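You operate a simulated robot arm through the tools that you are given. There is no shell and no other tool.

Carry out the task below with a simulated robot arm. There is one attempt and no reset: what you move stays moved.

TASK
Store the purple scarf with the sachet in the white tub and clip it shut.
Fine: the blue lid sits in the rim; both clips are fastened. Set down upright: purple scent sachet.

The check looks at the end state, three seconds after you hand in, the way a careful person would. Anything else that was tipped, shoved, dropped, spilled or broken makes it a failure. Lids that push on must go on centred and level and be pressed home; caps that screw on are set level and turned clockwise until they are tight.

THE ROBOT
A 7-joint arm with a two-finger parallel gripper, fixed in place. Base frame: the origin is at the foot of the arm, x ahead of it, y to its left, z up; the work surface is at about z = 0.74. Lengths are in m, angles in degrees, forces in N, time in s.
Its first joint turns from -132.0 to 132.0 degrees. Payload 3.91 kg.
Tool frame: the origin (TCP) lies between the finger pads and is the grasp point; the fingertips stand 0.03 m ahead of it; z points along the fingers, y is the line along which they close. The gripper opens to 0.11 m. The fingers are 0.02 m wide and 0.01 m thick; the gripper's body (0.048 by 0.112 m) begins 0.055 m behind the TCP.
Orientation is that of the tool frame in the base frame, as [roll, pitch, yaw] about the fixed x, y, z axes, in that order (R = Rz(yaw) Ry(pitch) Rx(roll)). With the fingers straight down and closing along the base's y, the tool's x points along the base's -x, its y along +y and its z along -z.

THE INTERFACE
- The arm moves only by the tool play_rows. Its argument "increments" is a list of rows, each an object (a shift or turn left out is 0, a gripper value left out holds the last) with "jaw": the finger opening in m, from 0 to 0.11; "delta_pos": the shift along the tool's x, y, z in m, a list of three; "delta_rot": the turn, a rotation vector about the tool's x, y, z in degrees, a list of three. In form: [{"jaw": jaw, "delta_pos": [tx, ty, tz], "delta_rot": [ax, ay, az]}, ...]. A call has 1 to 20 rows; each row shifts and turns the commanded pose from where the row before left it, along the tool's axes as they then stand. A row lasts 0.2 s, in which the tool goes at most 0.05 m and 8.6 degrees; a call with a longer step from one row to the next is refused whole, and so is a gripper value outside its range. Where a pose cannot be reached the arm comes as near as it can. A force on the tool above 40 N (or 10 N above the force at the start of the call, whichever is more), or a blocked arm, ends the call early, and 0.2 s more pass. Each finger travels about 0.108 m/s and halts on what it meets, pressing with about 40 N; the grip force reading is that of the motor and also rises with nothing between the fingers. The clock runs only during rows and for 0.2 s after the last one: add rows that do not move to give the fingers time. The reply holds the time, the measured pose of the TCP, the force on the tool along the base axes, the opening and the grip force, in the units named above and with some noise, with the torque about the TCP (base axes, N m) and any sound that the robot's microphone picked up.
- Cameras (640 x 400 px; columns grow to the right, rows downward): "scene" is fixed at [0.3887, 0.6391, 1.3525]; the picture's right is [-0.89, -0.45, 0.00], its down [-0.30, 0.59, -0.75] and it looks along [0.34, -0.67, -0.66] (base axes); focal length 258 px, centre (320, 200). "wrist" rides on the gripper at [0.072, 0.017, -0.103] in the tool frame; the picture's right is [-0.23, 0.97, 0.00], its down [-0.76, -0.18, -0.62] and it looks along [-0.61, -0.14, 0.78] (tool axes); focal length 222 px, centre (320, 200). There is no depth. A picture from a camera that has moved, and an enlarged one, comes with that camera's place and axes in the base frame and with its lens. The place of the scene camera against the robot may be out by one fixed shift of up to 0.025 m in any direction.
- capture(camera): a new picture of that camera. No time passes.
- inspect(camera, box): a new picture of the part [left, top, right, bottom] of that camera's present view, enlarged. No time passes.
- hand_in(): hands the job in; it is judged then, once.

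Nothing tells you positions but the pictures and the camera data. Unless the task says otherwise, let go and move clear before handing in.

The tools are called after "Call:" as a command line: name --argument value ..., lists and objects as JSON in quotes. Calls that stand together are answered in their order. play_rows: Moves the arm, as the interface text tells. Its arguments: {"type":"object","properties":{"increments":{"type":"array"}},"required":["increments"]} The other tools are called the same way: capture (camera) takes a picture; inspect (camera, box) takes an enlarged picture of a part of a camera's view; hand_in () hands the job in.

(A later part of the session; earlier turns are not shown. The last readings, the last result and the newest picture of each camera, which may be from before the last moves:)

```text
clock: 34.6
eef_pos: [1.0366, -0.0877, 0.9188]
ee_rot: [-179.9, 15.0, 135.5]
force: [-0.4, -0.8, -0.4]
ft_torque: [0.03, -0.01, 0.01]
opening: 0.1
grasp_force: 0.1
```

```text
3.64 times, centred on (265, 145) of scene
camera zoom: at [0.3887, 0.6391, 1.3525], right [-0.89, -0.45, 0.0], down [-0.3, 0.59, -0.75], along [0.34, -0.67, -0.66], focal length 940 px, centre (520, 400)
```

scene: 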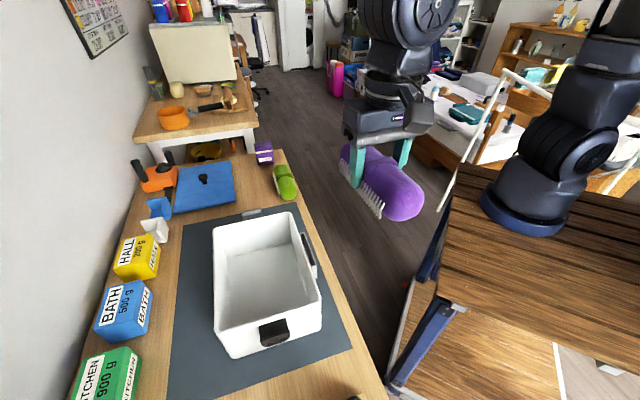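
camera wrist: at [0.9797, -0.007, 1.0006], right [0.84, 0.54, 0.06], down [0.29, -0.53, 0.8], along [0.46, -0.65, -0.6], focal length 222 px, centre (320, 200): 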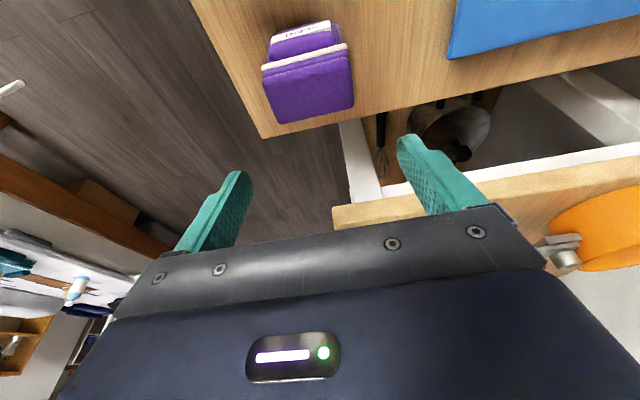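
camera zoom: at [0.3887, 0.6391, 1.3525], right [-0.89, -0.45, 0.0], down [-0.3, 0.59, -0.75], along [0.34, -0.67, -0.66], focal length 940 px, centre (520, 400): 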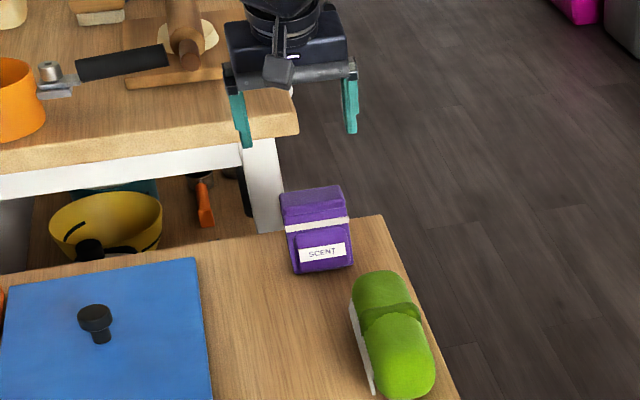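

The sachet is centred between the fingers within a few mm. Descending straight down to z≈0.79 around it.

Call:
play_rows --increments '[{"delta_pos": [0.009, 0, 0.0312]}, {"delta_pos": [0.009, 0, 0.0312]}, {"delta_pos": [0.009, 0, 0.0312]}, {"delta_pos": [0.009, 0, 0.031]}, {}]'

Call:
capture --camera "wrist"

Call:
inspect --camera "scene" --box '[210, 90, 320, 200]'

```text
clock: 35.8
eef_pos: [1.0347, -0.0855, 0.7896]
ee_rot: [180.0, 15.0, 135.4]
force: [-1.3, -0.1, 0.5]
ft_torque: [-0.02, -0.02, -0.01]
opening: 0.0998
grasp_force: 0.1
```

```text
taken
camera wrist: at [0.9782, -0.0044, 0.872], right [0.84, 0.54, 0.06], down [0.29, -0.53, 0.8], along [0.46, -0.65, -0.6], focal length 222 px, centre (320, 200)
```

wrist: 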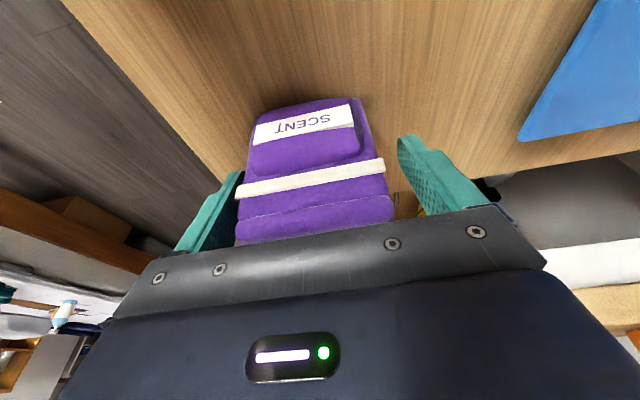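

```text
3.64 times, centred on (265, 145) of scene
camera zoom: at [0.3887, 0.6391, 1.3525], right [-0.89, -0.45, 0.0], down [-0.3, 0.59, -0.75], along [0.34, -0.67, -0.66], focal length 940 px, centre (520, 400)
```

zoom: 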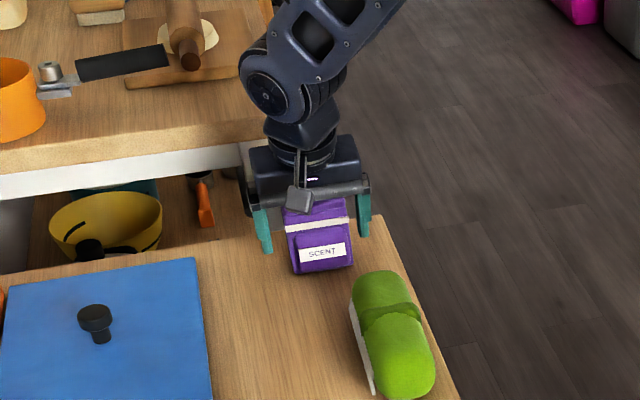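

Well centred. Closing on the sachet and lifting.

Call:
play_rows --increments '[{"jaw": 0.045}, {}, {}, {}, {"delta_pos": [-0.0052, 0, -0.0193]}, {"delta_pos": [-0.0104, 0, -0.0386]}, {}]'

Call:
capture --camera "wrist"

Call:
inspect --camera "scene" --box '[210, 90, 320, 200]'

```text
clock: 37.4
eef_pos: [1.0342, -0.0857, 0.8509]
ee_rot: [-180.0, 15.1, 135.4]
force: [0.9, -1.0, -1.3]
ft_torque: [0.0, 0.03, -0.02]
opening: 0.0694
grasp_force: 40.5
```

```text
taken
camera wrist: at [0.978, -0.0046, 0.9319], right [0.84, 0.54, 0.06], down [0.29, -0.53, 0.8], along [0.46, -0.65, -0.6], focal length 222 px, centre (320, 200)
```

wrist: 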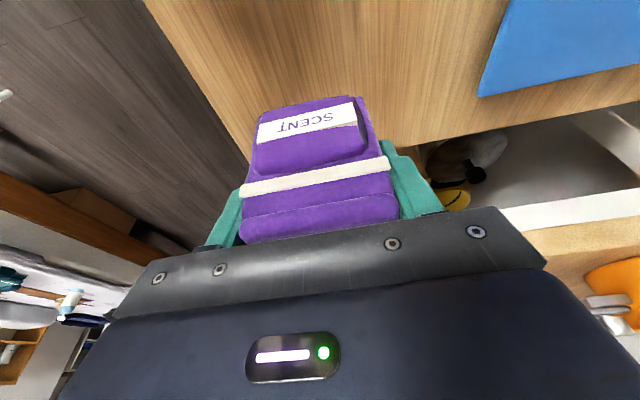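

```text
3.64 times, centred on (265, 145) of scene
camera zoom: at [0.3887, 0.6391, 1.3525], right [-0.89, -0.45, 0.0], down [-0.3, 0.59, -0.75], along [0.34, -0.67, -0.66], focal length 940 px, centre (520, 400)
```

zoom: 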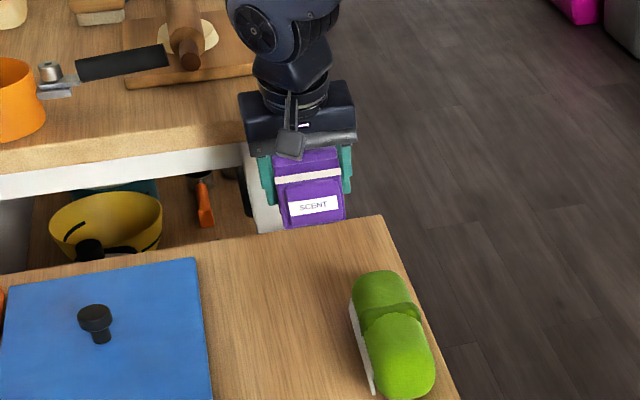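

The sachet is held securely (0.069 m wide). Lifting and carrying it over the tub at height, keeping the 15° tilt so it stays upright.

Call:
play_rows --increments '[{"delta_pos": [-0.0097, 0, -0.036]}, {"delta_pos": [-0.0097, 0, -0.036]}, {"delta_pos": [-0.0097, 0, -0.036]}, {"delta_pos": [-0.0097, 0, -0.036]}, {"delta_pos": [0.0442, 0.0111, -0.01185]}, {"delta_pos": [0.0442, 0.0111, -0.01185]}, {"delta_pos": [0.0442, 0.0111, -0.01185]}, {"delta_pos": [0.0442, 0.0111, -0.01185]}, {"delta_pos": [0.0442, 0.0111, -0.01185]}, {"delta_pos": [0.0442, 0.0111, -0.01185]}, {"delta_pos": [0.0442, 0.0111, -0.01185]}, {"delta_pos": [0.0442, 0.0111, -0.01185]}, {"delta_pos": [0.0442, 0.0111, -0.01185]}, {"delta_pos": [0.0442, 0.0111, -0.01185]}, {"delta_pos": [0.0442, 0.0111, -0.01185]}, {"delta_pos": [0.0442, 0.0111, -0.01185]}, {"delta_pos": [0.0442, 0.0111, -0.01185]}, {}]'

Call:
play_rows --increments '[{"delta_rot": [-2.092, 0, -7.807]}, {"delta_rot": [-2.092, 0, -7.807]}, {"delta_rot": [-2.092, 0, -7.807]}, {"delta_rot": [-2.092, 0, -7.807]}, {"delta_rot": [-2.092, 0, -7.807]}, {"delta_rot": [-2.092, 0, -7.807]}, {"delta_rot": [-2.092, 0, -7.807]}, {"delta_rot": [-2.092, 0, -7.807]}, {"delta_rot": [-2.092, 0, -7.807]}, {"delta_rot": [-2.092, 0, -7.807]}, {"delta_rot": [-2.092, 0, -7.807]}, {}]'

Call:
capture --camera "wrist"

Call:
inspect --camera "scene" --box '[170, 150, 370, 390]'

```text
clock: 41.2
eef_pos: [0.7129, 0.4357, 0.9994]
ee_rot: [180.0, 15.1, 135.6]
force: [0.5, -0.3, -0.9]
ft_torque: [0.03, 0.03, 0.0]
opening: 0.0694
grasp_force: 39.7
```

```text
clock: 43.8
eef_pos: [0.7129, 0.4347, 0.9987]
ee_rot: [-180.0, 15.0, -135.5]
force: [-0.6, -0.4, -0.4]
ft_torque: [0.0, 0.03, 0.0]
opening: 0.0697
grasp_force: 39.7
```

```text
taken
camera wrist: at [0.6317, 0.379, 1.0807], right [-0.53, 0.85, 0.06], down [0.53, 0.28, 0.8], along [0.66, 0.45, -0.6], focal length 222 px, centre (320, 200)
```

wrist: 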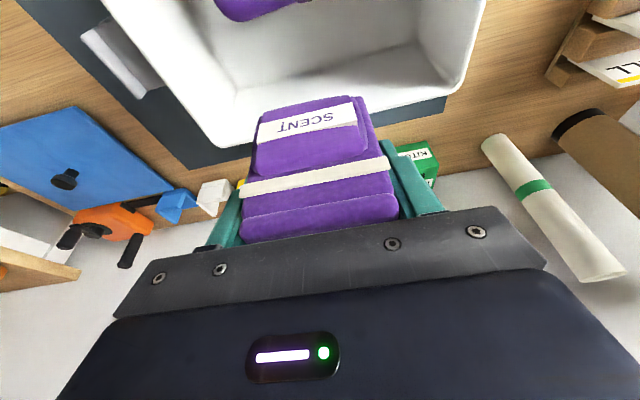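

```text
1.67 times, centred on (270, 270) of scene
camera zoom: at [0.3887, 0.6391, 1.3525], right [-0.89, -0.45, 0.0], down [-0.3, 0.59, -0.75], along [0.34, -0.67, -0.66], focal length 431 px, centre (403, 83)
```

zoom: 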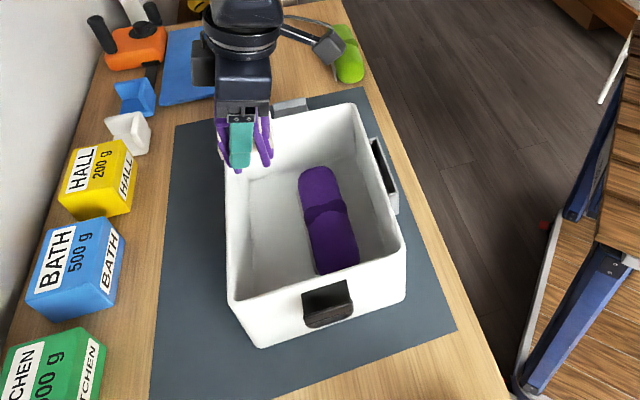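

Orientation is aligned with the tub to within ~0.5°, and the far rim is 0.049 m beyond the TCP. Lowering the sachet into the free strip beside the scarf.

Call:
play_rows --increments '[{"delta_pos": [0.0103, 0, 0.0384]}, {"delta_pos": [0.0103, 0, 0.0384]}, {"delta_pos": [0.0103, 0, 0.0384]}, {}]'

Call:
capture --camera "wrist"

Call:
inspect --camera "scene" --box '[190, 180, 350, 360]'

```text
clock: 44.8
eef_pos: [0.712, 0.4328, 0.8782]
ee_rot: [-179.9, 15.0, -135.6]
force: [0.3, -0.5, 0.3]
ft_torque: [0.01, -0.01, 0.01]
opening: 0.0692
grasp_force: 40.1
```

```text
taken
camera wrist: at [0.6313, 0.3783, 0.9597], right [-0.53, 0.85, 0.06], down [0.53, 0.28, 0.8], along [0.66, 0.45, -0.6], focal length 222 px, centre (320, 200)
```

wrist: 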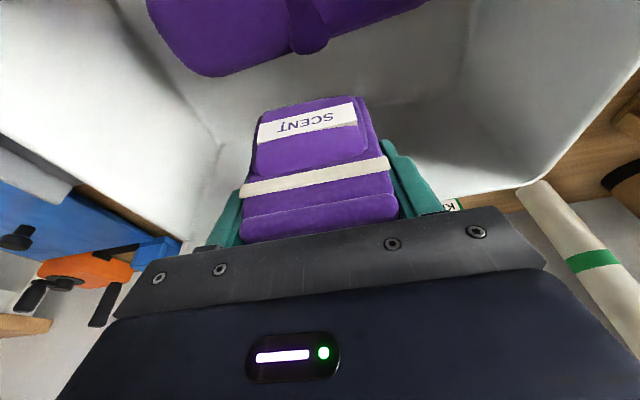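

```text
2.22 times, centred on (270, 270) of scene
camera zoom: at [0.3887, 0.6391, 1.3525], right [-0.89, -0.45, 0.0], down [-0.3, 0.59, -0.75], along [0.34, -0.67, -0.66], focal length 574 px, centre (431, 44)
```

zoom: 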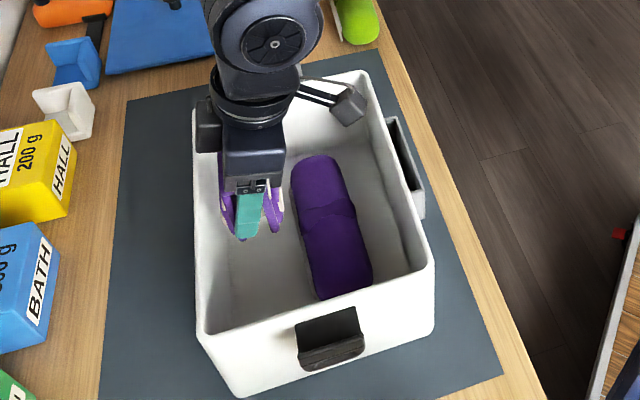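

Clear on all sides. Continuing down, then the last millimetres in small steps.

Call:
play_rows --increments '[{"delta_pos": [0.0067, 0, 0.0251]}, {"delta_pos": [0.0067, 0, 0.0251]}, {"delta_pos": [0.0057, 0, 0.0212]}, {"delta_pos": [0.0007, 0, 0.0025]}, {}]'

Call:
inspect --camera "scene" --box '[190, 180, 350, 360]'

Call:
capture --camera "wrist"

```text
clock: 46.0
eef_pos: [0.7118, 0.4331, 0.8036]
ee_rot: [-180.0, 14.9, -135.6]
force: [0.3, -0.4, -1.3]
ft_torque: [-0.02, 0.01, 0.0]
opening: 0.0693
grasp_force: 40.1
```

```text
2.22 times, centred on (270, 270) of scene
camera zoom: at [0.3887, 0.6391, 1.3525], right [-0.89, -0.45, 0.0], down [-0.3, 0.59, -0.75], along [0.34, -0.67, -0.66], focal length 574 px, centre (431, 44)
```

zoom: 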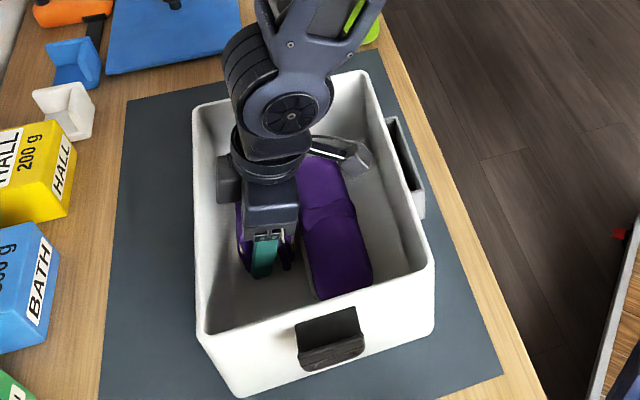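

```text
taken
camera wrist: at [0.6314, 0.3787, 0.8839], right [-0.52, 0.85, 0.06], down [0.53, 0.28, 0.8], along [0.66, 0.45, -0.6], focal length 222 px, centre (320, 200)
```

wrist: 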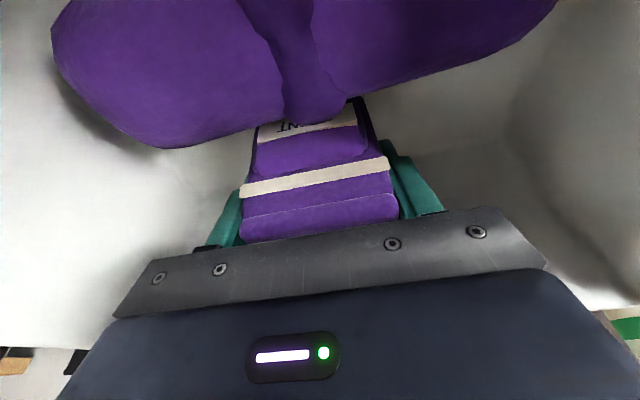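

Still hanging free. Lowering by 2.5 mm steps until contact.

Call:
play_rows --increments '[{"delta_pos": [0.0008, 0, 0.0029]}, {"delta_pos": [0.0006, 0, 0.0024]}, {}]'

```text
clock: 46.8
eef_pos: [0.7114, 0.4337, 0.7988]
ee_rot: [-180.0, 15.1, -135.6]
force: [-3.8, -5.3, 20.3]
ft_torque: [-0.17, 0.3, 0.02]
opening: 0.0692
grasp_force: 40.2
```

Contact felt. Releasing the sachet and withdrawing straight up.

Call:
play_rows --increments '[{"jaw": 0.09}, {}, {}, {"delta_pos": [-0.0052, 0, -0.0193]}, {"delta_pos": [-0.0078, 0, -0.029]}, {"delta_pos": [-0.0104, 0, -0.0386]}, {"delta_pos": [-0.0104, 0, -0.0386]}, {"delta_pos": [-0.0104, 0, -0.0386]}, {"delta_pos": [-0.0104, 0, -0.0386]}, {}]'

Call:
capture --camera "wrist"

Call:
inspect --camera "scene" --box '[190, 180, 350, 360]'

```text
clock: 49.0
eef_pos: [0.7141, 0.4361, 1.0082]
ee_rot: [180.0, 14.9, -135.7]
force: [-0.1, 0.7, -0.9]
ft_torque: [0.0, -0.01, -0.02]
opening: 0.0896
grasp_force: 0.0
```

```text
taken
camera wrist: at [0.6327, 0.3805, 1.0896], right [-0.52, 0.85, 0.06], down [0.54, 0.28, 0.8], along [0.66, 0.45, -0.6], focal length 222 px, centre (320, 200)
```

wrist: 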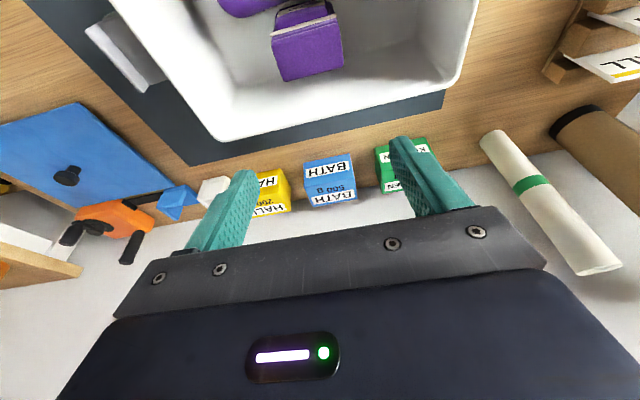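

```text
2.22 times, centred on (270, 270) of scene
camera zoom: at [0.3887, 0.6391, 1.3525], right [-0.89, -0.45, 0.0], down [-0.3, 0.59, -0.75], along [0.34, -0.67, -0.66], focal length 574 px, centre (431, 44)
```

zoom: 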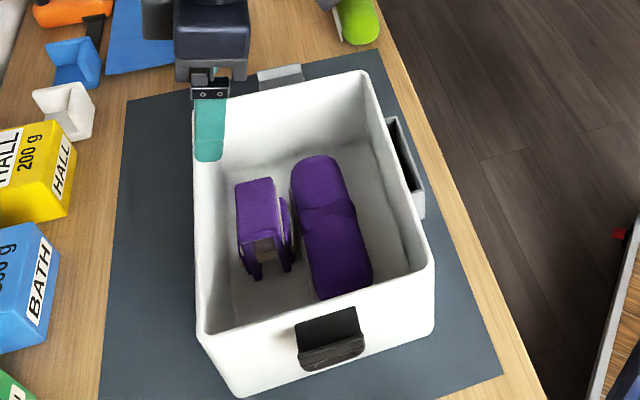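

The sachet stands upright beside the scarf in the tub. Now to the lid: rotating back to yaw 180 with a 30° outward tilt and moving in for a measured look at the lid and knob.

Call:
play_rows --increments '[{"delta_rot": [1.911, 0, 7.131]}, {"delta_rot": [1.911, 0, 7.131]}, {"delta_rot": [1.911, 0, 7.131]}, {"delta_rot": [1.911, 0, 7.131]}, {"delta_rot": [1.911, 0, 7.131]}, {"delta_rot": [1.911, 0, 7.131]}, {"delta_rot": [0, -7.5, 0]}, {"delta_rot": [0, -7.5, 0]}, {"delta_pos": [-0.02505, -0.0345, 0.0156]}, {"delta_pos": [-0.02505, -0.0345, 0.0156]}, {"delta_pos": [-0.02505, -0.0345, 0.0156]}, {"delta_pos": [-0.02505, -0.0345, 0.0156]}, {"delta_pos": [-0.02505, -0.0345, 0.0156]}, {"delta_pos": [-0.02505, -0.0345, 0.0156]}, {"delta_pos": [-0.02505, -0.0345, 0.0156]}, {"delta_pos": [-0.02505, -0.0345, 0.0156]}, {}]'

Call:
capture --camera "wrist"

Call:
inspect --camera "wrist" --box '[200, 0, 460, 170]'

Call:
inspect --camera "scene" --box '[160, 150, 260, 220]'

```text
clock: 52.6
eef_pos: [0.9476, 0.1598, 1.0001]
ee_rot: [-180.0, 30.1, -179.7]
force: [1.1, 0.4, 0.1]
ft_torque: [0.03, 0.0, 0.01]
opening: 0.0899
grasp_force: 0.1
```

```text
taken
camera wrist: at [0.8352, 0.1768, 1.0539], right [0.19, 0.97, 0.11], down [0.35, -0.18, 0.92], along [0.92, -0.14, -0.37], focal length 222 px, centre (320, 200)
```

wrist: 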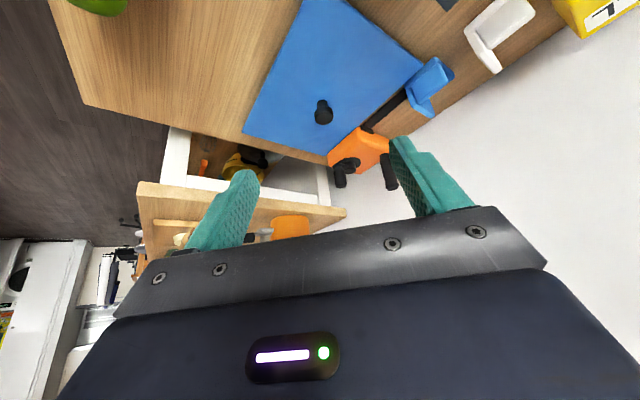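

```text
2.35 times, centred on (330, 85) of wrist
camera zoom: at [0.8352, 0.1768, 1.0539], right [0.19, 0.97, 0.11], down [0.35, -0.18, 0.92], along [0.92, -0.14, -0.37], focal length 523 px, centre (296, 471)
```

zoom: 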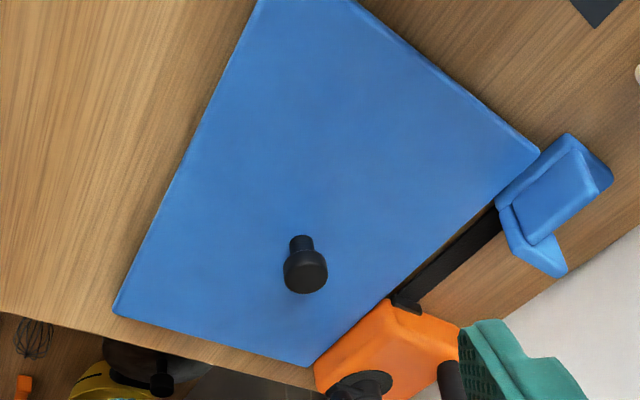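

```text
5.71 times, centred on (210, 185) of scene
camera zoom: at [0.3887, 0.6391, 1.3525], right [-0.89, -0.45, 0.0], down [-0.3, 0.59, -0.75], along [0.34, -0.67, -0.66], focal length 1476 px, centre (949, 286)
```

zoom: 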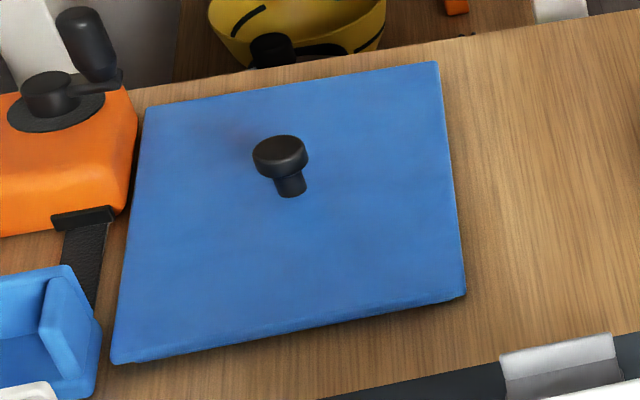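

The lid is ~0.27 × 0.20 m, axis about -45.7°, knob at its centre at (1.1355, 0.1577): cap ~35 mm wide between z≈0.769 and 0.786. I'll tilt to 45° and come to a pre-grasp above the knob.

Call:
play_rows --increments '[{"jaw": 0.08, "delta_rot": [0, -7.5, 0]}, {"delta_rot": [0, -7.5, 0]}, {"delta_pos": [-0.007, -0.0004, 0.0438]}, {"delta_pos": [-0.007, -0.0004, 0.0438]}, {"delta_pos": [-0.007, -0.0004, 0.0438]}, {"delta_pos": [-0.007, -0.0004, 0.0438]}, {"delta_pos": [-0.007, -0.0004, 0.0438]}, {}]'

Call:
inspect --camera "scene" --box '[160, 130, 260, 220]'

Call:
capture --camera "wrist"

```text
clock: 54.4
eef_pos: [1.1296, 0.1577, 0.8709]
ee_rot: [-179.9, 45.0, -179.8]
force: [0.2, 0.6, 0.5]
ft_torque: [0.0, 0.05, -0.02]
opening: 0.08
grasp_force: 0.1
```

```text
4.44 times, centred on (210, 175) of scene
camera zoom: at [0.3887, 0.6391, 1.3525], right [-0.89, -0.45, 0.0], down [-0.3, 0.59, -0.75], along [0.34, -0.67, -0.66], focal length 1148 px, centre (809, 311)
```

zoom: 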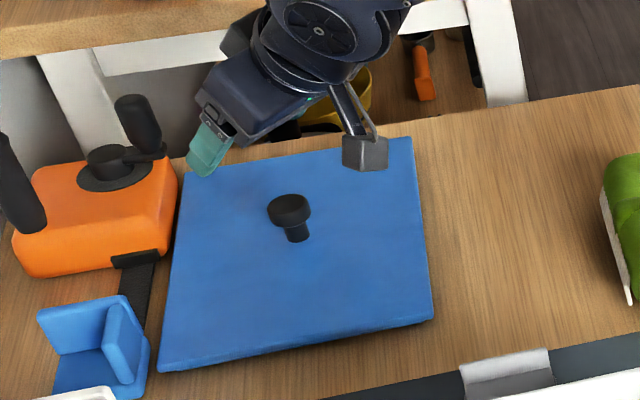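

```text
taken
camera wrist: at [1.0057, 0.1748, 0.8915], right [0.16, 0.97, 0.16], down [0.1, -0.18, 0.98], along [0.98, -0.14, -0.12], focal length 222 px, centre (320, 200)
```

wrist: 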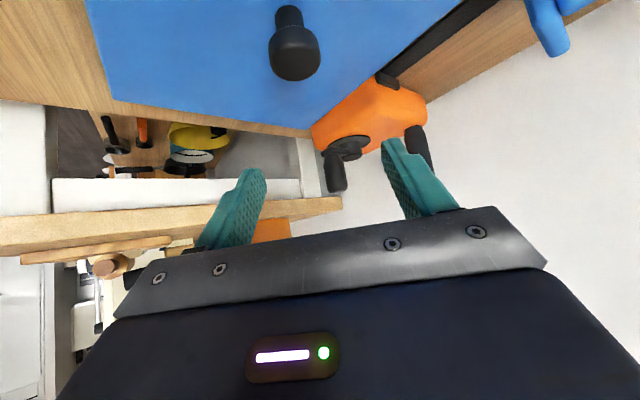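

Knob at about (1.135, 0.156). Descending straight down so the fingertips straddle the cap with ~8 mm clearance to the lid plate.

Call:
play_rows --increments '[{"jaw": 0.07, "delta_pos": [0.0206, -0.0004, 0.0194]}, {"delta_pos": [0.0206, -0.0004, 0.0194]}, {"delta_pos": [0.0206, -0.0004, 0.0194]}, {}]'

Call:
inspect --camera "scene" --box '[160, 130, 260, 220]'

Call:
capture --camera "wrist"

```text
clock: 55.4
eef_pos: [1.1263, 0.156, 0.7862]
ee_rot: [-179.9, 44.9, -179.7]
force: [-0.7, -0.2, -0.1]
ft_torque: [-0.01, 0.03, 0.01]
opening: 0.07
grasp_force: 0.1
```

```text
4.44 times, centred on (210, 175) of scene
camera zoom: at [0.3887, 0.6391, 1.3525], right [-0.89, -0.45, 0.0], down [-0.3, 0.59, -0.75], along [0.34, -0.67, -0.66], focal length 1148 px, centre (809, 311)
```

zoom: 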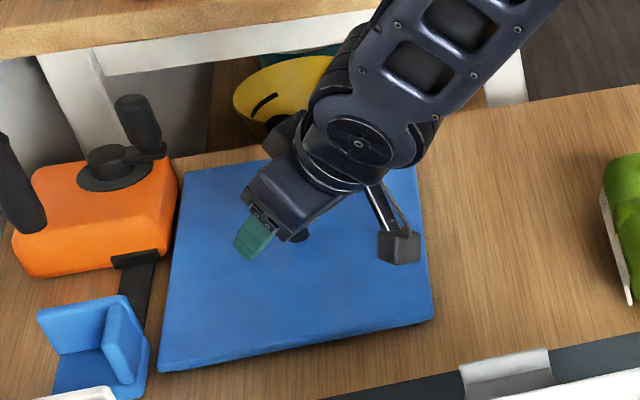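

```text
taken
camera wrist: at [1.002, 0.1728, 0.8073], right [0.16, 0.97, 0.16], down [0.1, -0.18, 0.98], along [0.98, -0.14, -0.12], focal length 222 px, centre (320, 200)
```

wrist: 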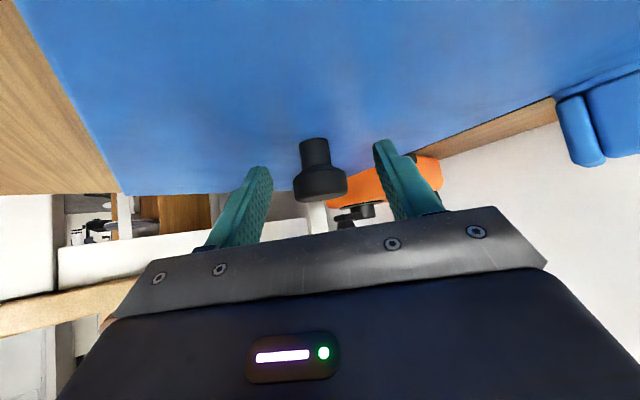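

The cap sits between the fingers ~1 cm ahead of the grasp point. Closing on it.

Call:
play_rows --increments '[{"jaw": 0.02}, {}, {}, {}]'

Call:
capture --camera "wrist"

```text
clock: 56.4
eef_pos: [1.1264, 0.1564, 0.7855]
ee_rot: [179.9, 45.0, -179.8]
force: [0.4, -0.8, -1.0]
ft_torque: [0.0, -0.03, -0.02]
opening: 0.0306
grasp_force: 40.2
```

```text
taken
camera wrist: at [1.0019, 0.1728, 0.8073], right [0.16, 0.97, 0.16], down [0.1, -0.18, 0.98], along [0.98, -0.14, -0.12], focal length 222 px, centre (320, 200)
```

wrist: 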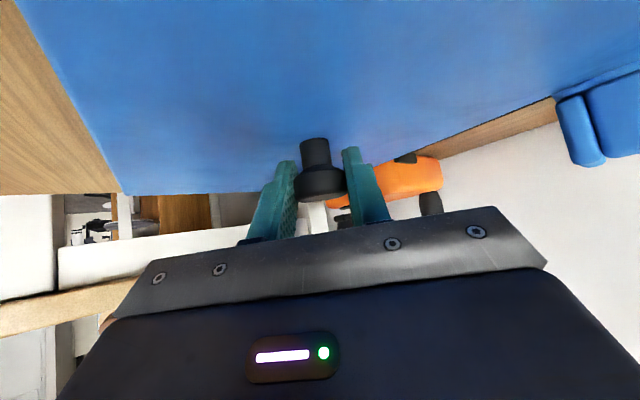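

Gripped at 0.0306 m. Lifting 2 cm straight up to check the hold.

Call:
play_rows --increments '[{"delta_pos": [-0.0071, 0, -0.0071]}, {"delta_pos": [-0.0071, 0, -0.0071]}, {"delta_pos": [-0.0141, 0, -0.0141]}, {}, {}]'

Call:
capture --camera "wrist"

Call:
inspect --camera "scene" --box '[140, 130, 260, 220]'

```text
clock: 57.6
eef_pos: [1.1267, 0.1561, 0.8244]
ee_rot: [180.0, 45.0, -179.9]
force: [0.3, -0.8, -4.2]
ft_torque: [0.01, 0.29, 0.1]
opening: 0.0304
grasp_force: 39.5
```

```text
taken
camera wrist: at [1.002, 0.1734, 0.8478], right [0.16, 0.97, 0.16], down [0.1, -0.18, 0.98], along [0.98, -0.14, -0.12], focal length 222 px, centre (320, 200)
```

wrist: 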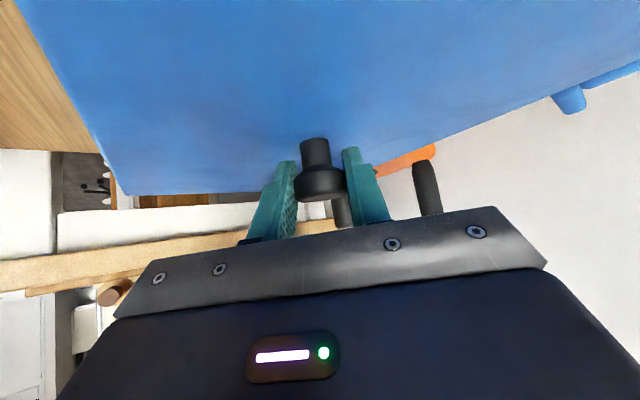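

```text
4.44 times, centred on (200, 175) of scene
camera zoom: at [0.3887, 0.6391, 1.3525], right [-0.89, -0.45, 0.0], down [-0.3, 0.59, -0.75], along [0.34, -0.67, -0.66], focal length 1148 px, centre (853, 311)
```

zoom: 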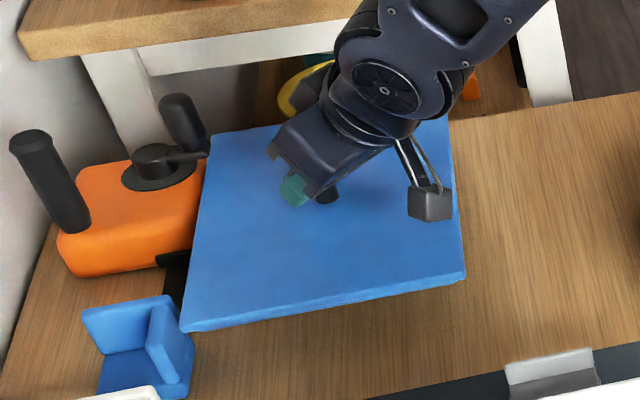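

The lid came up level and unmoved in the grip. Raising it straight up well clear of the orange tool's handles.

Call:
play_rows --increments '[{"delta_pos": [-0.0212, 0, -0.0212]}, {"delta_pos": [-0.0247, 0, -0.0247]}, {"delta_pos": [-0.0247, 0, -0.0247]}, {"delta_pos": [-0.0247, 0, -0.0247]}, {"delta_pos": [-0.0247, 0, -0.0247]}, {}]'

Call:
capture --camera "wrist"

Call:
capture --camera "scene"

```text
clock: 59.0
eef_pos: [1.1272, 0.1566, 0.9956]
ee_rot: [179.9, 45.0, -179.8]
force: [0.1, 0.1, -2.0]
ft_torque: [0.03, -0.02, -0.02]
opening: 0.0305
grasp_force: 39.6
```

```text
taken
camera wrist: at [1.0028, 0.1727, 1.0176], right [0.16, 0.97, 0.16], down [0.1, -0.18, 0.98], along [0.98, -0.14, -0.12], focal length 222 px, centre (320, 200)
```

wrist: 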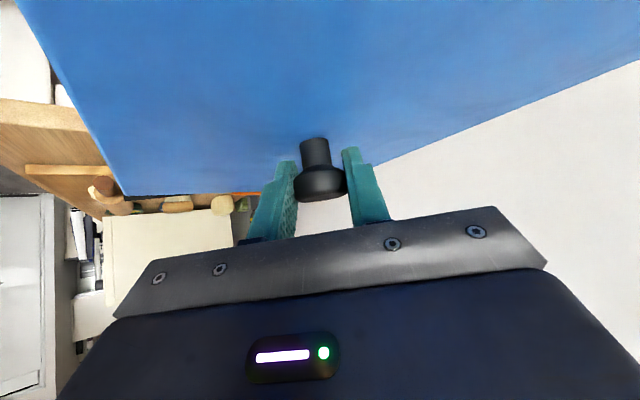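

```text
taken
```

scene: 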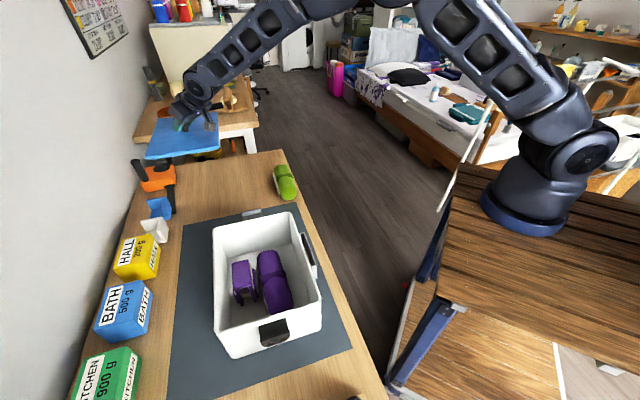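

Lid held level; scene confirms everything else is in place. Carrying it over the tub (centre about (0.671, 0.404)) with the lid bottom well above the rim.

Call:
play_rows --increments '[{"delta_pos": [0.02834, 0.02062, -0.02646]}, {"delta_pos": [0.02834, 0.02062, -0.02646]}, {"delta_pos": [0.02834, 0.02062, -0.02646]}, {"delta_pos": [0.02834, 0.02062, -0.02646]}, {"delta_pos": [0.02834, 0.02062, -0.02646]}, {"delta_pos": [0.02834, 0.02062, -0.02646]}, {"delta_pos": [0.02834, 0.02062, -0.02646]}, {"delta_pos": [0.02834, 0.02062, -0.02646]}, {"delta_pos": [0.02834, 0.02062, -0.02646]}, {"delta_pos": [0.02834, 0.02062, -0.02646]}, {"delta_pos": [0.02834, 0.02062, -0.02646]}, {"delta_pos": [0.02834, 0.02062, -0.02646]}, {}, {}]'

Call:
capture --camera "wrist"

Call:
inspect --camera "scene" --box '[170, 150, 370, 370]'

```text
clock: 62.0
eef_pos: [0.6621, 0.402, 0.9797]
ee_rot: [179.9, 45.0, -179.9]
force: [0.5, 0.0, -1.7]
ft_torque: [0.03, 0.0, -0.01]
opening: 0.0308
grasp_force: 40.4
```

```text
taken
camera wrist: at [0.5374, 0.4189, 1.0019], right [0.16, 0.97, 0.16], down [0.1, -0.18, 0.98], along [0.98, -0.14, -0.12], focal length 222 px, centre (320, 200)
```

wrist: 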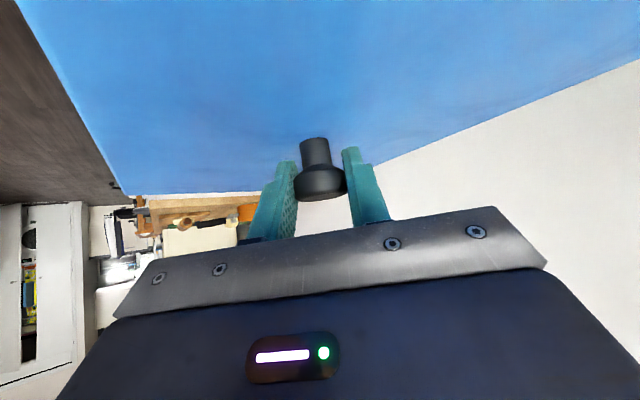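

```text
1.82 times, centred on (270, 260) of scene
camera zoom: at [0.3887, 0.6391, 1.3525], right [-0.89, -0.45, 0.0], down [-0.3, 0.59, -0.75], along [0.34, -0.67, -0.66], focal length 470 px, centre (411, 91)
```

zoom: 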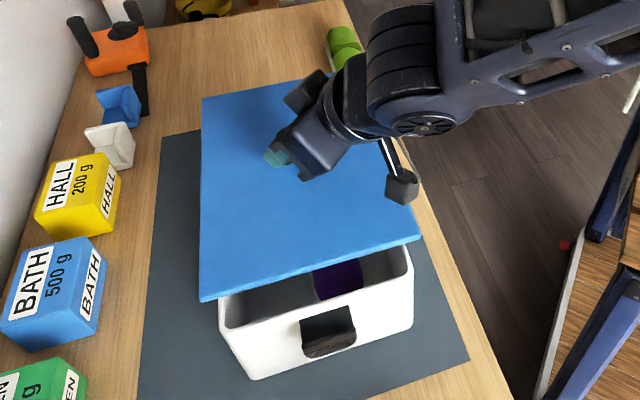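

The lid hovers ~6 cm above the rim. Zooming in on the lid and rim corners for a relative alignment measurement.

Call:
inspect --camera "scene" --box '[195, 235, 345, 325]'

Call:
inspect --camera "scene" --box '[190, 180, 340, 270]'

```text
4.27 times, centred on (270, 280) of scene
camera zoom: at [0.3887, 0.6391, 1.3525], right [-0.89, -0.45, 0.0], down [-0.3, 0.59, -0.75], along [0.34, -0.67, -0.66], focal length 1102 px, centre (533, -141)
```

zoom: 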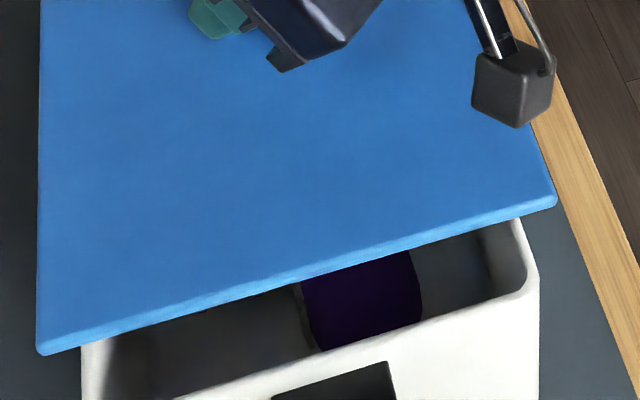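

```text
4.27 times, centred on (265, 225) of scene
camera zoom: at [0.3887, 0.6391, 1.3525], right [-0.89, -0.45, 0.0], down [-0.3, 0.59, -0.75], along [0.34, -0.67, -0.66], focal length 1102 px, centre (555, 93)
```

zoom: 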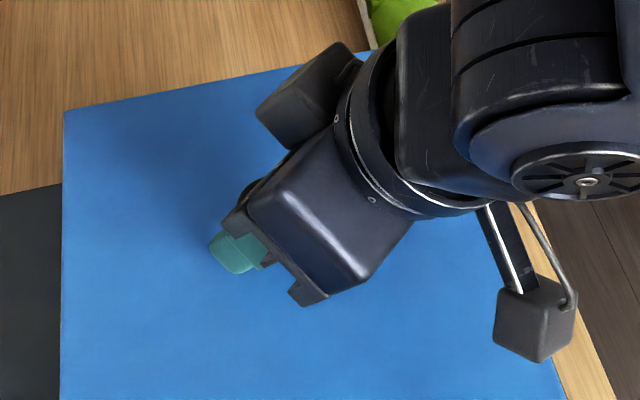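

Relative measurement says the lid needs to go ~4 mm in +x. I'll lower to ~1 cm above the rim with this correction and measure again with less parallax.

Call:
play_rows --increments '[{"delta_pos": [0.0118, 0.0005, 0.0137]}, {"delta_pos": [0.0118, 0.0005, 0.0137]}, {"delta_pos": [0.0118, 0.0, 0.0137]}, {}, {}]'

Call:
inspect --camera "scene" --box '[195, 270, 345, 360]'

Call:
inspect --camera "scene" --box '[190, 190, 340, 280]'

Call:
capture --camera "wrist"

```text
clock: 63.2
eef_pos: [0.6651, 0.4036, 0.9254]
ee_rot: [179.9, 44.9, -179.8]
force: [0.5, 0.4, -2.3]
ft_torque: [-0.01, 0.02, 0.01]
opening: 0.0307
grasp_force: 39.7
```

```text
4.27 times, centred on (270, 315) of scene
camera zoom: at [0.3887, 0.6391, 1.3525], right [-0.89, -0.45, 0.0], down [-0.3, 0.59, -0.75], along [0.34, -0.67, -0.66], focal length 1102 px, centre (533, -291)
```

zoom: 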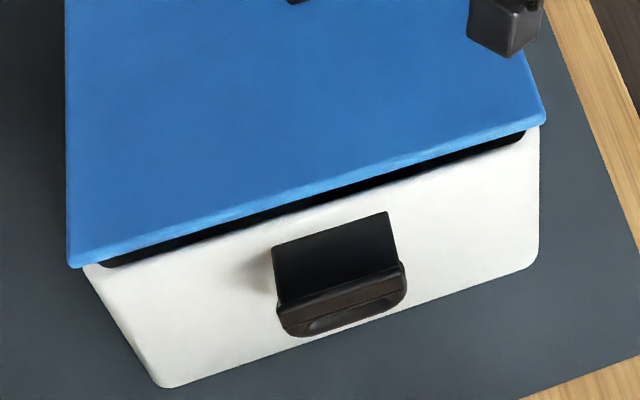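

```text
4.27 times, centred on (265, 235) of scene
camera zoom: at [0.3887, 0.6391, 1.3525], right [-0.89, -0.45, 0.0], down [-0.3, 0.59, -0.75], along [0.34, -0.67, -0.66], focal length 1102 px, centre (555, 51)
```

zoom: 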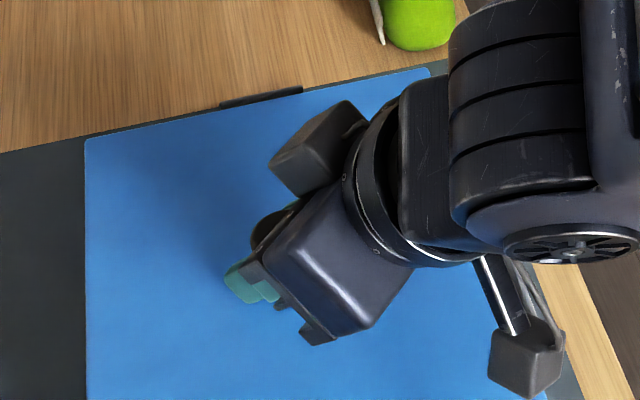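

```text
taken
camera wrist: at [0.5413, 0.4203, 0.9474], right [0.16, 0.97, 0.16], down [0.1, -0.18, 0.98], along [0.98, -0.14, -0.12], focal length 222 px, centre (320, 200)
```

wrist: 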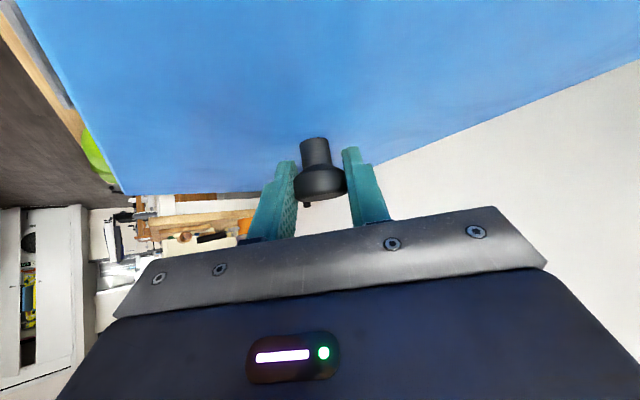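

The lid (with its dark plug underneath) is now within ~1–2 mm of centred over the rim and parallel to within ~0.3°. I'll nudge 1.3 mm in +x and lower in small steps, watching the force.

Call:
play_rows --increments '[{"delta_pos": [-0.0009, 0, 0.0009]}, {"delta_pos": [0.0021, 0, 0.0021]}, {"delta_pos": [0.0021, 0, 0.0021]}, {}]'

Call:
inspect --camera "scene" --box '[195, 250, 345, 340]'

```text
clock: 64.2
eef_pos: [0.6667, 0.4036, 0.9191]
ee_rot: [-180.0, 45.0, -179.9]
force: [-0.1, -0.3, -1.7]
ft_torque: [-0.03, -0.03, 0.02]
opening: 0.0302
grasp_force: 39.6
```

```text
4.27 times, centred on (270, 295) of scene
camera zoom: at [0.3887, 0.6391, 1.3525], right [-0.89, -0.45, 0.0], down [-0.3, 0.59, -0.75], along [0.34, -0.67, -0.66], focal length 1102 px, centre (533, -205)
```

zoom: 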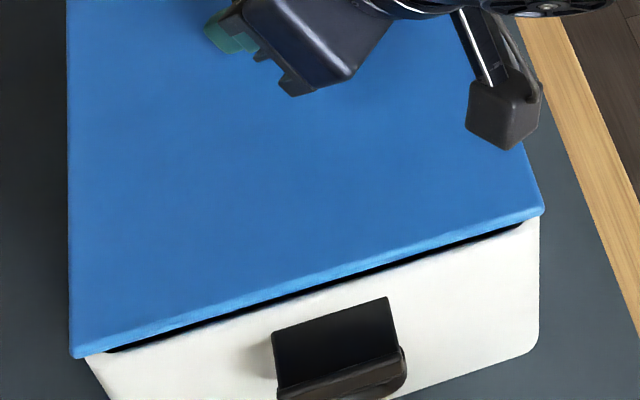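

Gap is closing evenly, no contact yet. Continuing down in 2 mm steps.

Call:
play_rows --increments '[{"delta_pos": [0.0014, 0, 0.0014]}, {"delta_pos": [0.0014, 0, 0.0014]}, {}]'

Call:
inspect --camera "scene" --box '[195, 250, 345, 340]'

```text
clock: 65.0
eef_pos: [0.6671, 0.4028, 0.9162]
ee_rot: [180.0, 45.0, -179.8]
force: [-1.1, 0.3, -2.1]
ft_torque: [0.0, 0.02, -0.01]
opening: 0.0303
grasp_force: 39.9
```

```text
4.27 times, centred on (270, 295) of scene
camera zoom: at [0.3887, 0.6391, 1.3525], right [-0.89, -0.45, 0.0], down [-0.3, 0.59, -0.75], along [0.34, -0.67, -0.66], focal length 1102 px, centre (533, -205)
```

zoom: 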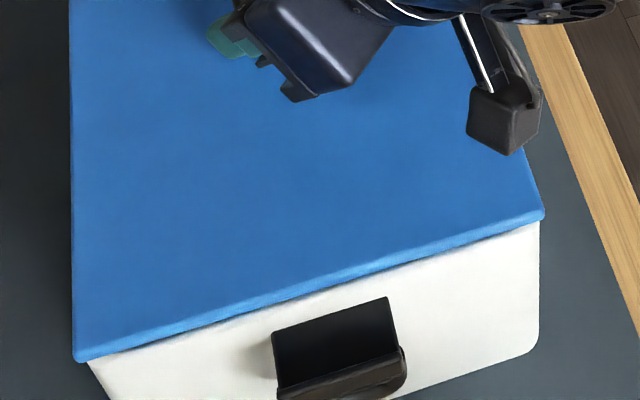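

Still no contact force; continuing in small steps until the lid meets the rim.

Call:
play_rows --increments '[{"delta_pos": [0.0014, 0, 0.0014]}, {}, {"delta_pos": [0.0014, 0, 0.0014]}, {}]'

Call:
inspect --camera "scene" --box '[195, 250, 345, 340]'

```text
clock: 66.0
eef_pos: [0.6657, 0.4043, 0.9106]
ee_rot: [-180.0, 44.9, -179.8]
force: [-0.8, 0.0, -1.4]
ft_torque: [-0.03, 0.02, -0.01]
opening: 0.0306
grasp_force: 40.2
```

```text
4.27 times, centred on (270, 295) of scene
camera zoom: at [0.3887, 0.6391, 1.3525], right [-0.89, -0.45, 0.0], down [-0.3, 0.59, -0.75], along [0.34, -0.67, -0.66], focal length 1102 px, centre (533, -205)
```

zoom: 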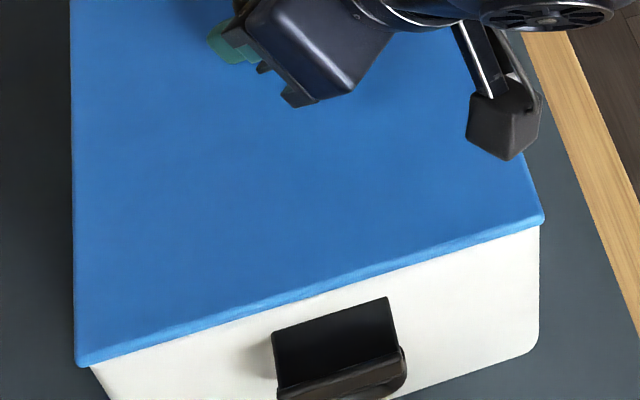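

No contact yet; continuing 2 mm at a time.

Call:
play_rows --increments '[{"delta_pos": [0.0014, 0, 0.0014]}, {}, {"delta_pos": [0.0014, 0, 0.0014]}, {}]'

Call:
inspect --camera "scene" --box '[195, 250, 345, 340]'

```text
clock: 67.0
eef_pos: [0.6661, 0.4022, 0.9077]
ee_rot: [-179.9, 45.0, -179.8]
force: [0.3, -0.2, -2.0]
ft_torque: [0.01, -0.02, 0.0]
opening: 0.0304
grasp_force: 40.1
```

```text
4.27 times, centred on (270, 295) of scene
camera zoom: at [0.3887, 0.6391, 1.3525], right [-0.89, -0.45, 0.0], down [-0.3, 0.59, -0.75], along [0.34, -0.67, -0.66], focal length 1102 px, centre (533, -205)
```

zoom: 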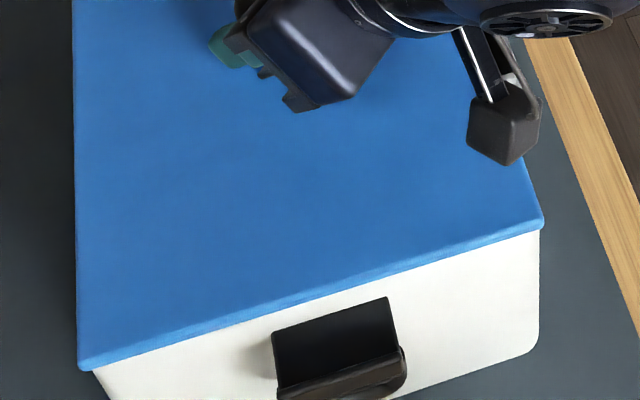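

Still free. Two more 2 mm steps.

Call:
play_rows --increments '[{"delta_pos": [0.0014, 0, 0.0014]}, {}, {"delta_pos": [0.0014, 0, 0.0014]}, {}]'

Call:
inspect --camera "scene" --box '[195, 250, 345, 340]'

```text
clock: 67.8
eef_pos: [0.668, 0.4043, 0.9072]
ee_rot: [179.8, 45.3, 180.0]
force: [1.7, 1.1, 7.8]
ft_torque: [-0.24, 0.33, 0.07]
opening: 0.0306
grasp_force: 40.3
stopped in row 3: the force on the tool passed its limit at 43 N (the readings are from after the stop); the commanded pose is now the measured one
```

```text
4.27 times, centred on (270, 295) of scene
camera zoom: at [0.3887, 0.6391, 1.3525], right [-0.89, -0.45, 0.0], down [-0.3, 0.59, -0.75], along [0.34, -0.67, -0.66], focal length 1102 px, centre (533, -205)
```

zoom: 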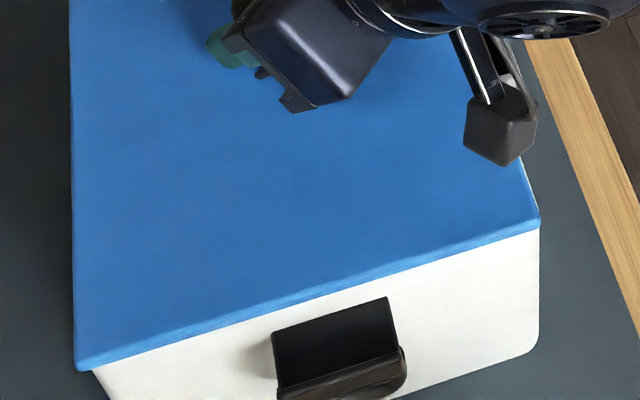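

Contact: the lid has met the rim (peak 43 N, then settled). I'll inspect the seating from the scene on both near and far ends before letting go.

Call:
inspect --camera "scene" --box '[195, 195, 335, 265]'

Call:
inspect --camera "scene" --box '[200, 270, 270, 320]'

Call:
inspect --camera "scene" --box '[280, 230, 350, 310]'

Call:
capture --camera "wrist"

```text
4.57 times, centred on (265, 230) of scene
camera zoom: at [0.3887, 0.6391, 1.3525], right [-0.89, -0.45, 0.0], down [-0.3, 0.59, -0.75], along [0.34, -0.67, -0.66], focal length 1181 px, centre (571, 63)
```

zoom: 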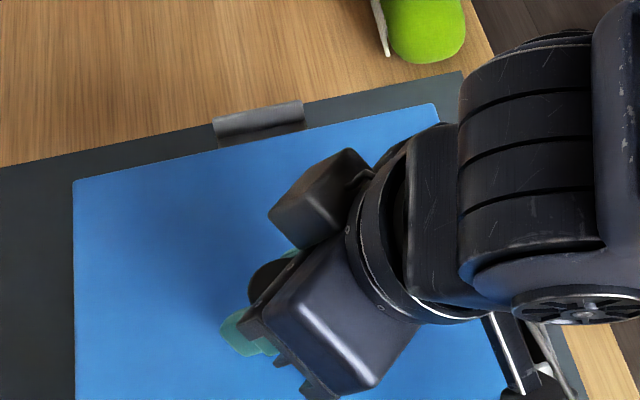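

```text
8.00 times, centred on (235, 295) of scene
camera zoom: at [0.3887, 0.6391, 1.3525], right [-0.89, -0.45, 0.0], down [-0.3, 0.59, -0.75], along [0.34, -0.67, -0.66], focal length 2067 px, centre (1000, -560)
```

zoom: 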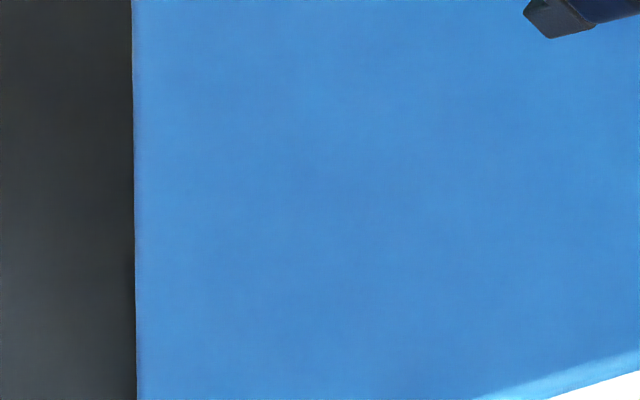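

```text
5.00 times, centred on (315, 270) of scene
camera zoom: at [0.3887, 0.6391, 1.3525], right [-0.89, -0.45, 0.0], down [-0.3, 0.59, -0.75], along [0.34, -0.67, -0.66], focal length 1292 px, centre (345, -150)
```

zoom: 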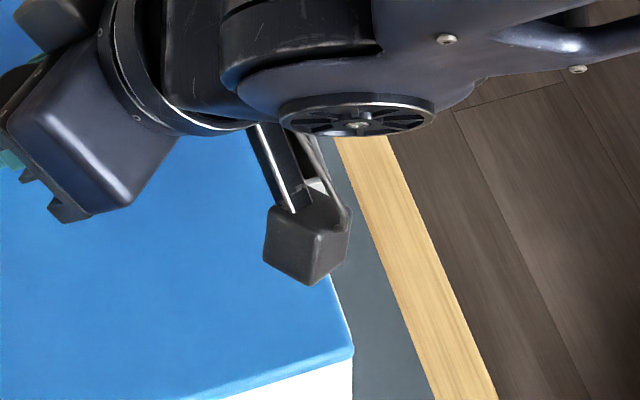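

```text
taken
camera wrist: at [0.5433, 0.4209, 0.929], right [0.16, 0.97, 0.16], down [0.09, -0.18, 0.98], along [0.98, -0.14, -0.12], focal length 222 px, centre (320, 200)
```

wrist: 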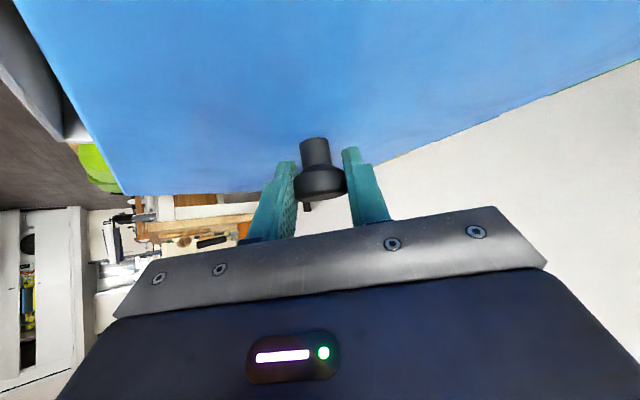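

I want to verify the gap between lid and rim. Zooming the wrist view at the lid's near edge.

Call:
inspect --camera "wrist" --box '[0, 0, 160, 200]'

Call:
inspect --camera "scene" --box '[205, 265, 340, 330]'

```text
2.00 times, centred on (80, 100) of wrist
camera zoom: at [0.5433, 0.4209, 0.929], right [0.16, 0.97, 0.16], down [0.09, -0.18, 0.98], along [0.98, -0.14, -0.12], focal length 444 px, centre (800, 400)
```

zoom: 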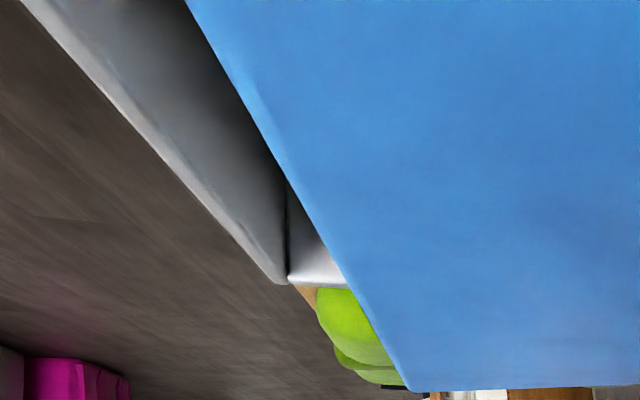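

```text
4.74 times, centred on (272, 298) of scene
camera zoom: at [0.3887, 0.6391, 1.3525], right [-0.89, -0.45, 0.0], down [-0.3, 0.59, -0.75], along [0.34, -0.67, -0.66], focal length 1225 px, centre (545, -262)
```

zoom: 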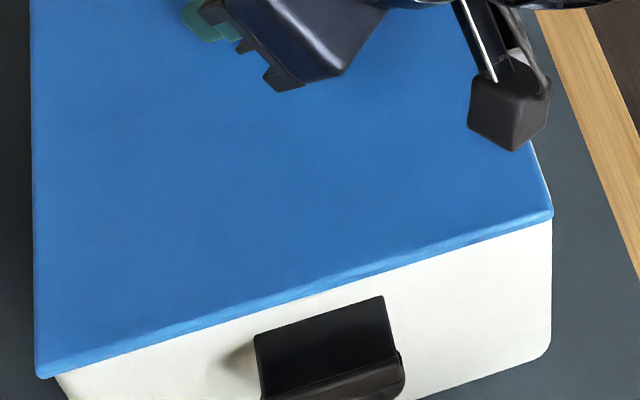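

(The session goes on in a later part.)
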